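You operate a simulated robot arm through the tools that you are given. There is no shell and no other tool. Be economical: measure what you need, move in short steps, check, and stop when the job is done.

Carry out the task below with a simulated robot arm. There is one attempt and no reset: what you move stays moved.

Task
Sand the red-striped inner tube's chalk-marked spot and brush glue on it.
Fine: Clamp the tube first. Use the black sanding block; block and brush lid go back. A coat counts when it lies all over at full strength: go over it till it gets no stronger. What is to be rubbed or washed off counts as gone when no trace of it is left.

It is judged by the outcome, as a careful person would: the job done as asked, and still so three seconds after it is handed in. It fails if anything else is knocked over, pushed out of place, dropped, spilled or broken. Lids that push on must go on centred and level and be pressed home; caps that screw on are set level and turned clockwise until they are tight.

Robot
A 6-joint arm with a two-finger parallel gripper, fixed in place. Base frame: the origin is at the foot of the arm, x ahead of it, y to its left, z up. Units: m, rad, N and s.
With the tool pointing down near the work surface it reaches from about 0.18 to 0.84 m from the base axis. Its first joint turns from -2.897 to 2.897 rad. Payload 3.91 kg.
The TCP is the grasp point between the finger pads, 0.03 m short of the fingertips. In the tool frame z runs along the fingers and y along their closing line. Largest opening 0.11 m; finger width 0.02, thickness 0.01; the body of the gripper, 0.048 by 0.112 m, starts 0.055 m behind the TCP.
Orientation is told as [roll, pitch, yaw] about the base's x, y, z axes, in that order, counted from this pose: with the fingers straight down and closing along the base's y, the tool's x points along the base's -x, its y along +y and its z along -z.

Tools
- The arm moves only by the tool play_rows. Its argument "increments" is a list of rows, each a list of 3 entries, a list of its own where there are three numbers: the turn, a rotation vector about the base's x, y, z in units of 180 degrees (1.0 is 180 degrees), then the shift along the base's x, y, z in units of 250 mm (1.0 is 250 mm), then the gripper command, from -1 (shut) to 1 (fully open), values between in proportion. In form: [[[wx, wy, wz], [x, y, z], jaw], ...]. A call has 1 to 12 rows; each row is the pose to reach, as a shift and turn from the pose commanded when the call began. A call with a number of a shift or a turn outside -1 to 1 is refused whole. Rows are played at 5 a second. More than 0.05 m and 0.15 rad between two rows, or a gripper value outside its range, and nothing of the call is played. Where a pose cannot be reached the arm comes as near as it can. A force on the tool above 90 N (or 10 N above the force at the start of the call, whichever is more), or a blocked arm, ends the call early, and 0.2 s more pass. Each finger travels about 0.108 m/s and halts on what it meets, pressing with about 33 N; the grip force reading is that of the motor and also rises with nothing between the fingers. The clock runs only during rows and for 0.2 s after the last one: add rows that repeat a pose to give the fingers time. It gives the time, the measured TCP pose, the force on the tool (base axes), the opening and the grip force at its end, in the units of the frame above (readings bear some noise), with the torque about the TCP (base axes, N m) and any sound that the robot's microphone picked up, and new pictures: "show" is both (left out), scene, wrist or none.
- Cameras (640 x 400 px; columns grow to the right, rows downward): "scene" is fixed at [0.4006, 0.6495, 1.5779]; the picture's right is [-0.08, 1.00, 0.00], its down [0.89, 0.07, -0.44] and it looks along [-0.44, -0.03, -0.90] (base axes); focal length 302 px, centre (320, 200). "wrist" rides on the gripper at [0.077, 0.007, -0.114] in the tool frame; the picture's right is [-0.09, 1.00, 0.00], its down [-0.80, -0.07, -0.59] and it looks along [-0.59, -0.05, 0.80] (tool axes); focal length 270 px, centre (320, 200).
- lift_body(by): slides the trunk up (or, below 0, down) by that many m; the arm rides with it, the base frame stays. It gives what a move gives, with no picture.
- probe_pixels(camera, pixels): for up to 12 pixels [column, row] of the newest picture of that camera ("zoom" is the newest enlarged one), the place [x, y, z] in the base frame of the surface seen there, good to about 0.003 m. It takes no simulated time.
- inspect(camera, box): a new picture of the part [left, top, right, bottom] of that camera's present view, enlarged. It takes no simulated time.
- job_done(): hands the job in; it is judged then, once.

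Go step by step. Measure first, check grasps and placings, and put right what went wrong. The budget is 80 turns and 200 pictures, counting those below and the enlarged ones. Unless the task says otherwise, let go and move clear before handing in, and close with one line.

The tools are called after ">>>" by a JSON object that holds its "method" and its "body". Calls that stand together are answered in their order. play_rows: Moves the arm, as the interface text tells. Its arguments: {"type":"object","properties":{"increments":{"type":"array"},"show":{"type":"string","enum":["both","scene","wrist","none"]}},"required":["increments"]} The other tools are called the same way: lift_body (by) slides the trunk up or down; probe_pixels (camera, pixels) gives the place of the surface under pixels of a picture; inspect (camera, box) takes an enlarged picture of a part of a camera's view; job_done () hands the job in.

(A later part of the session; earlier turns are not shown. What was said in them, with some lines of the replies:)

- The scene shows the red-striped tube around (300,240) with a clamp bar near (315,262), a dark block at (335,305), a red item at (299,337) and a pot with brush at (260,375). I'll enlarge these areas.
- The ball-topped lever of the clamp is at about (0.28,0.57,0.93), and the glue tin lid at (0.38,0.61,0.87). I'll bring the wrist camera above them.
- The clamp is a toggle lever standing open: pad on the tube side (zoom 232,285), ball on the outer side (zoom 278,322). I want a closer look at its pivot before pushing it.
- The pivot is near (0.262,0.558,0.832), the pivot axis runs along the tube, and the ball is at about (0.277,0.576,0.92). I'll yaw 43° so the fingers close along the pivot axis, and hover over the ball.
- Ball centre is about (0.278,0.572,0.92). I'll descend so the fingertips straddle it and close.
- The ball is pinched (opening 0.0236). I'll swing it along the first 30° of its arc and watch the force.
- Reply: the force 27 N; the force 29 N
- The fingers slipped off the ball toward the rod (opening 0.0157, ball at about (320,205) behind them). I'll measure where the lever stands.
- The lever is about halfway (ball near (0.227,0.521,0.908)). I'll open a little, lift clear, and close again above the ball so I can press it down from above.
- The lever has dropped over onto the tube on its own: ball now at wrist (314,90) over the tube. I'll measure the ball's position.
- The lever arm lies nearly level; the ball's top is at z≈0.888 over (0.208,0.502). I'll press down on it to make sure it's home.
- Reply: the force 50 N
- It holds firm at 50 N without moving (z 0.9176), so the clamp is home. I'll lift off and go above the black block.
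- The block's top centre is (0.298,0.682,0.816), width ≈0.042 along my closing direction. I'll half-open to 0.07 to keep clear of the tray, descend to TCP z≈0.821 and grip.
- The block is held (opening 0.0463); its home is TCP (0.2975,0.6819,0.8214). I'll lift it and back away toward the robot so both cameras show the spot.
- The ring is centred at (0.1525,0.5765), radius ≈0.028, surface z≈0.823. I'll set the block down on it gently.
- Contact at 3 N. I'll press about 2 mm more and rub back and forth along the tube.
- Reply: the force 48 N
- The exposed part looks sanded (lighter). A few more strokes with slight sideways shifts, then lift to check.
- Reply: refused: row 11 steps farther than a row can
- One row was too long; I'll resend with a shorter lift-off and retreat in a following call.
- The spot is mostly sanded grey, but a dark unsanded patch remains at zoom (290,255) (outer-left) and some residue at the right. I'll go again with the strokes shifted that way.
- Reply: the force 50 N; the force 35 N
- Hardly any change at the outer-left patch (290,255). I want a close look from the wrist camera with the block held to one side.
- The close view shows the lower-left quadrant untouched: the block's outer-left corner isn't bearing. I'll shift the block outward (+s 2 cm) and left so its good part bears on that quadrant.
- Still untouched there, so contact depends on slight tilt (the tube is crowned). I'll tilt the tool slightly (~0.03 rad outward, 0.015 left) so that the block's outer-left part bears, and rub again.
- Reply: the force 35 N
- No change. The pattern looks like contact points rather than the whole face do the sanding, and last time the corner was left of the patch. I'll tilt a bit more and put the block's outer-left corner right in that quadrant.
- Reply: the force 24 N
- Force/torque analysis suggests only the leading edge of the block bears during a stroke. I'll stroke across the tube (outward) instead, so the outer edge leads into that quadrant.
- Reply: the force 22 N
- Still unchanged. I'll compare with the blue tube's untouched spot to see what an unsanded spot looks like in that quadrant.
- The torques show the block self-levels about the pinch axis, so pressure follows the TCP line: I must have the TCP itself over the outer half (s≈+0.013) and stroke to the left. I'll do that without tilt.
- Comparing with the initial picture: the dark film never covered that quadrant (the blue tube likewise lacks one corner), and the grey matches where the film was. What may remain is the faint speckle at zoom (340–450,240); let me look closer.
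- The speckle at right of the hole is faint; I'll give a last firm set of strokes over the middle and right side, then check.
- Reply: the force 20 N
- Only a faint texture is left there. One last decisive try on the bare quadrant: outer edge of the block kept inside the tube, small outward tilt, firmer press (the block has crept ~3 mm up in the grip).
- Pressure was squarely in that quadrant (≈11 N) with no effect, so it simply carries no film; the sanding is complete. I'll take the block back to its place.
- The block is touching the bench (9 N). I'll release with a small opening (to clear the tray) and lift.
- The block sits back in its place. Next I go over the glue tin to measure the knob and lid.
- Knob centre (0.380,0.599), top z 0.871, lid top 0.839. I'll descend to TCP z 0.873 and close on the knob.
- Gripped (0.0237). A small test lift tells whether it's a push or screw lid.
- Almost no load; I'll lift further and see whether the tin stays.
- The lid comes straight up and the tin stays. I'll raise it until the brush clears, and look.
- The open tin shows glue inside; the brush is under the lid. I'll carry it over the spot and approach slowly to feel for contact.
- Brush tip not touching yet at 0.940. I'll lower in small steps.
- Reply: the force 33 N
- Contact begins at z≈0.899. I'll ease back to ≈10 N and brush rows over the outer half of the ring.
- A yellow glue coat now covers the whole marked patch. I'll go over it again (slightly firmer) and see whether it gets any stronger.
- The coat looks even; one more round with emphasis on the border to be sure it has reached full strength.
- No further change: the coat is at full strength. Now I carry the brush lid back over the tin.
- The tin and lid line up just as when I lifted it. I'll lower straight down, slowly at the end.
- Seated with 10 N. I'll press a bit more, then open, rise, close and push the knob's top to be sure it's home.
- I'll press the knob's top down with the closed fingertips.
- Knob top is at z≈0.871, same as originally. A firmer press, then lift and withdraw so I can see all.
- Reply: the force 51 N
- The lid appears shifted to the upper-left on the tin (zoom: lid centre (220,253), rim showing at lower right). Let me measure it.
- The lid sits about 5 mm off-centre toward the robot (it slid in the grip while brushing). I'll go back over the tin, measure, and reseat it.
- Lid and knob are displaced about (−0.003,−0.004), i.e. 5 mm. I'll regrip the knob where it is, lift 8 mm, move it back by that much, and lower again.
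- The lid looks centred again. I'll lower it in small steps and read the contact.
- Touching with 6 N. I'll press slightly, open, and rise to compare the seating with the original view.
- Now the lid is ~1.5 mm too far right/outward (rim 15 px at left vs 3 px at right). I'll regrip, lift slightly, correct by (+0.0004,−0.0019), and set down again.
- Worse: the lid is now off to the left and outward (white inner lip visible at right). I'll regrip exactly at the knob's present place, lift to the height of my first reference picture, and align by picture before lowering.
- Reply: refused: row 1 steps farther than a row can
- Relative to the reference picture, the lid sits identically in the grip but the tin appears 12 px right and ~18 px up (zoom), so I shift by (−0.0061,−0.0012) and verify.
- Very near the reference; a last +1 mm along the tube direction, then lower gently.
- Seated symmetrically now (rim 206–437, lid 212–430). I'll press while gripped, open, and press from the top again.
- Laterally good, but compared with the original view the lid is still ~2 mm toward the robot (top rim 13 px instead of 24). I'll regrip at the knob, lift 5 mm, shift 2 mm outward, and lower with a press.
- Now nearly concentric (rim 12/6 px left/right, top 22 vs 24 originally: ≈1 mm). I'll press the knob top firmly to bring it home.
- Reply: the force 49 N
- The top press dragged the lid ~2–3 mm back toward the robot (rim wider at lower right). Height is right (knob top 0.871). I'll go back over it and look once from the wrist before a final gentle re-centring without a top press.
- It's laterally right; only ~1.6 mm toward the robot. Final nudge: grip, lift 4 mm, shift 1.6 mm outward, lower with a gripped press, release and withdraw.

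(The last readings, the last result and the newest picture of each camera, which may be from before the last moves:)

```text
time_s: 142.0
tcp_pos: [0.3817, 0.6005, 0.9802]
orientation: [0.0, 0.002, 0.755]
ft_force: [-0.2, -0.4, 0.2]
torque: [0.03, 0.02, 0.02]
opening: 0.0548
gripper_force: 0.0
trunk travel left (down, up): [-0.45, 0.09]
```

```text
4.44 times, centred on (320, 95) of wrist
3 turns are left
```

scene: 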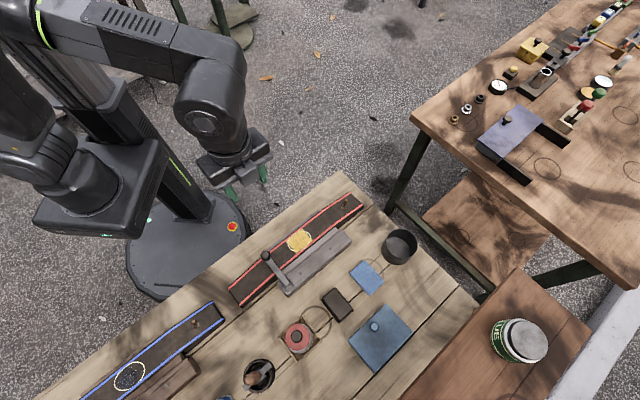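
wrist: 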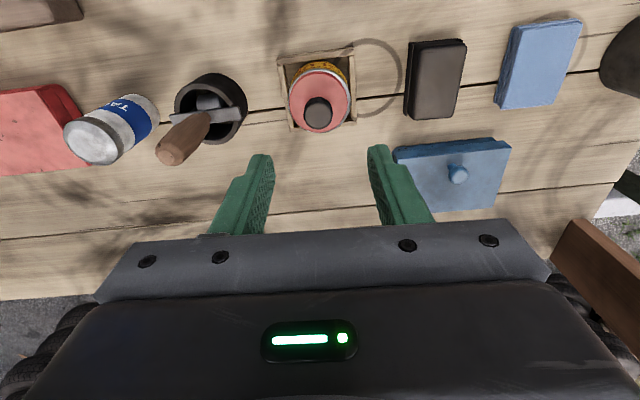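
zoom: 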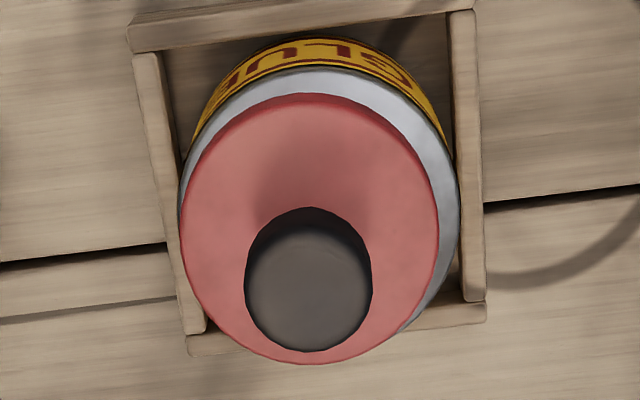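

Radially it's right outward now (top 25 vs 24) but ≈1.4 mm to the left. A last in-place squeeze with the gripper shifted 1 mm right will centre it; press, release and withdraw.

>>> {"method": "play_rows", "body": {"increments": [[[0, 0, 0], [-0.0027, 0.0029, -0.15], 0], [[0, 0, 0], [-0.0027, 0.0029, -0.3], 0], [[0, 0, 0], [-0.0027, 0.0029, -0.4], 0], [[0, 0, 0], [-0.0027, 0.0029, -0.428], -0.3], [[0, 0, 0], [-0.0027, 0.0029, -0.428], -0.5], [[0, 0, 0], [-0.0027, 0.0029, -0.428], -1], [[0, 0, 0], [-0.0027, 0.0029, -0.428], -1], [[0, 0, 0], [-0.0027, 0.0029, -0.438], -1], [[0, 0, 0], [-0.0027, 0.0029, -0.444], -1], [[0, 0, 0], [-0.0027, 0.0029, -0.43], -1], [[0, 0, 0], [-0.0027, 0.0029, -0.43], -0.45], [[0, 0, 0], [-0.0027, 0.0029, -0.43], -0.2]], "show": "none"}}

>>> {"method": "play_rows", "body": {"increments": [[[0, 0, 0], [0, 0, 0], 0], [[0, 0, 0], [0, 0, 0.15], 0], [[0, 0, 0], [0, 0, 0.3], 0], [[0, 0, 0], [0, 0, 0.43], 0], [[0, 0, 0], [0, 0, 0.43], 0]], "show": "none"}}

>>> {"method": "inspect", "body": {"camera": "wrist", "box": [270, 50, 370, 140]}}

>>> {"method": "play_rows", "body": {"increments": [[[0, 0, 0], [-0.1, -0.06, 0.1], 0], [[0, 0, 0], [-0.24, -0.14, 0.15], 0], [[0, 0, 0], [-0.4, -0.2, 0.2], 0], [[0, 0, 0], [-0.55, -0.26, 0.25], 0], [[0, 0, 0], [-0.7, -0.32, 0.25], 0], [[0, 0, 0], [-0.85, -0.38, 0.25], 0], [[0, 0, 0], [-0.98, -0.42, 0.25], 0]], "show": "none"}}

>>> {"method": "inspect", "body": {"camera": "scene", "box": [280, 318, 320, 356]}}

```text
time_s: 144.6
tcp_pos: [0.3802, 0.599, 0.8729]
orientation: [0.001, 0.0, 0.754]
ft_force: [-0.1, 0.1, 0.0]
torque: [-0.02, 0.02, 0.0]
opening: 0.044
gripper_force: 0.0
trunk travel left (down, up): [-0.45, 0.09]
```

```text
time_s: 145.8
tcp_pos: [0.3795, 0.5987, 0.9814]
orientation: [0.0, 0.001, 0.753]
ft_force: [-0.3, 0.3, -0.3]
torque: [0.01, -0.02, -0.05]
opening: 0.055
gripper_force: 0.0
trunk travel left (down, up): [-0.45, 0.09]
```

```text
4.44 times, centred on (320, 95) of wrist
```

zoom: 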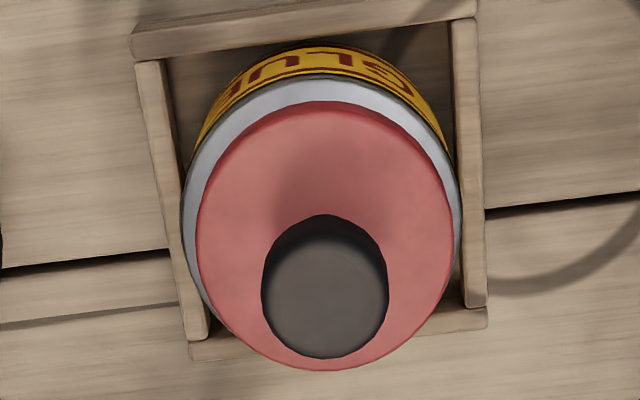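

```text
time_s: 147.4
tcp_pos: [0.1321, 0.4924, 1.0445]
orientation: [0.0, -0.001, 0.754]
ft_force: [0.8, -0.3, 0.6]
torque: [0.0, -0.01, 0.02]
opening: 0.0547
gripper_force: 0.0
trunk travel left (down, up): [-0.45, 0.09]
```

```text
10.53 times, centred on (300, 337) of scene
2 turns are left
```

zoom: 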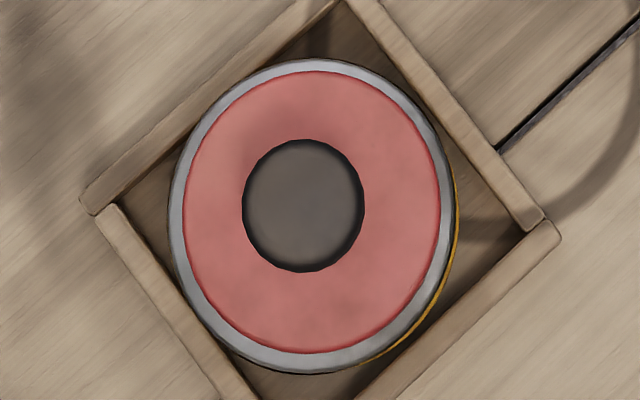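

The rim now shows evenly all round the lid, so it is centred. The clamp is shut, the coat is even, the block is back, and the gripper is clear, so I'm handing in.

>>> {"method": "job_done", "body": {}}

```text
The job is handed in.
```

I clamped the red-striped tube, sanded the marked spot and brushed on glue until the coat got no stronger. One corner of the spot never took the grey sanded look, though I went over it repeatedly; it showed no dark film at the start, so I took it as needing no sanding. The block is back in its place. The brush lid is back on its tin, centred after several tries and pressed down.
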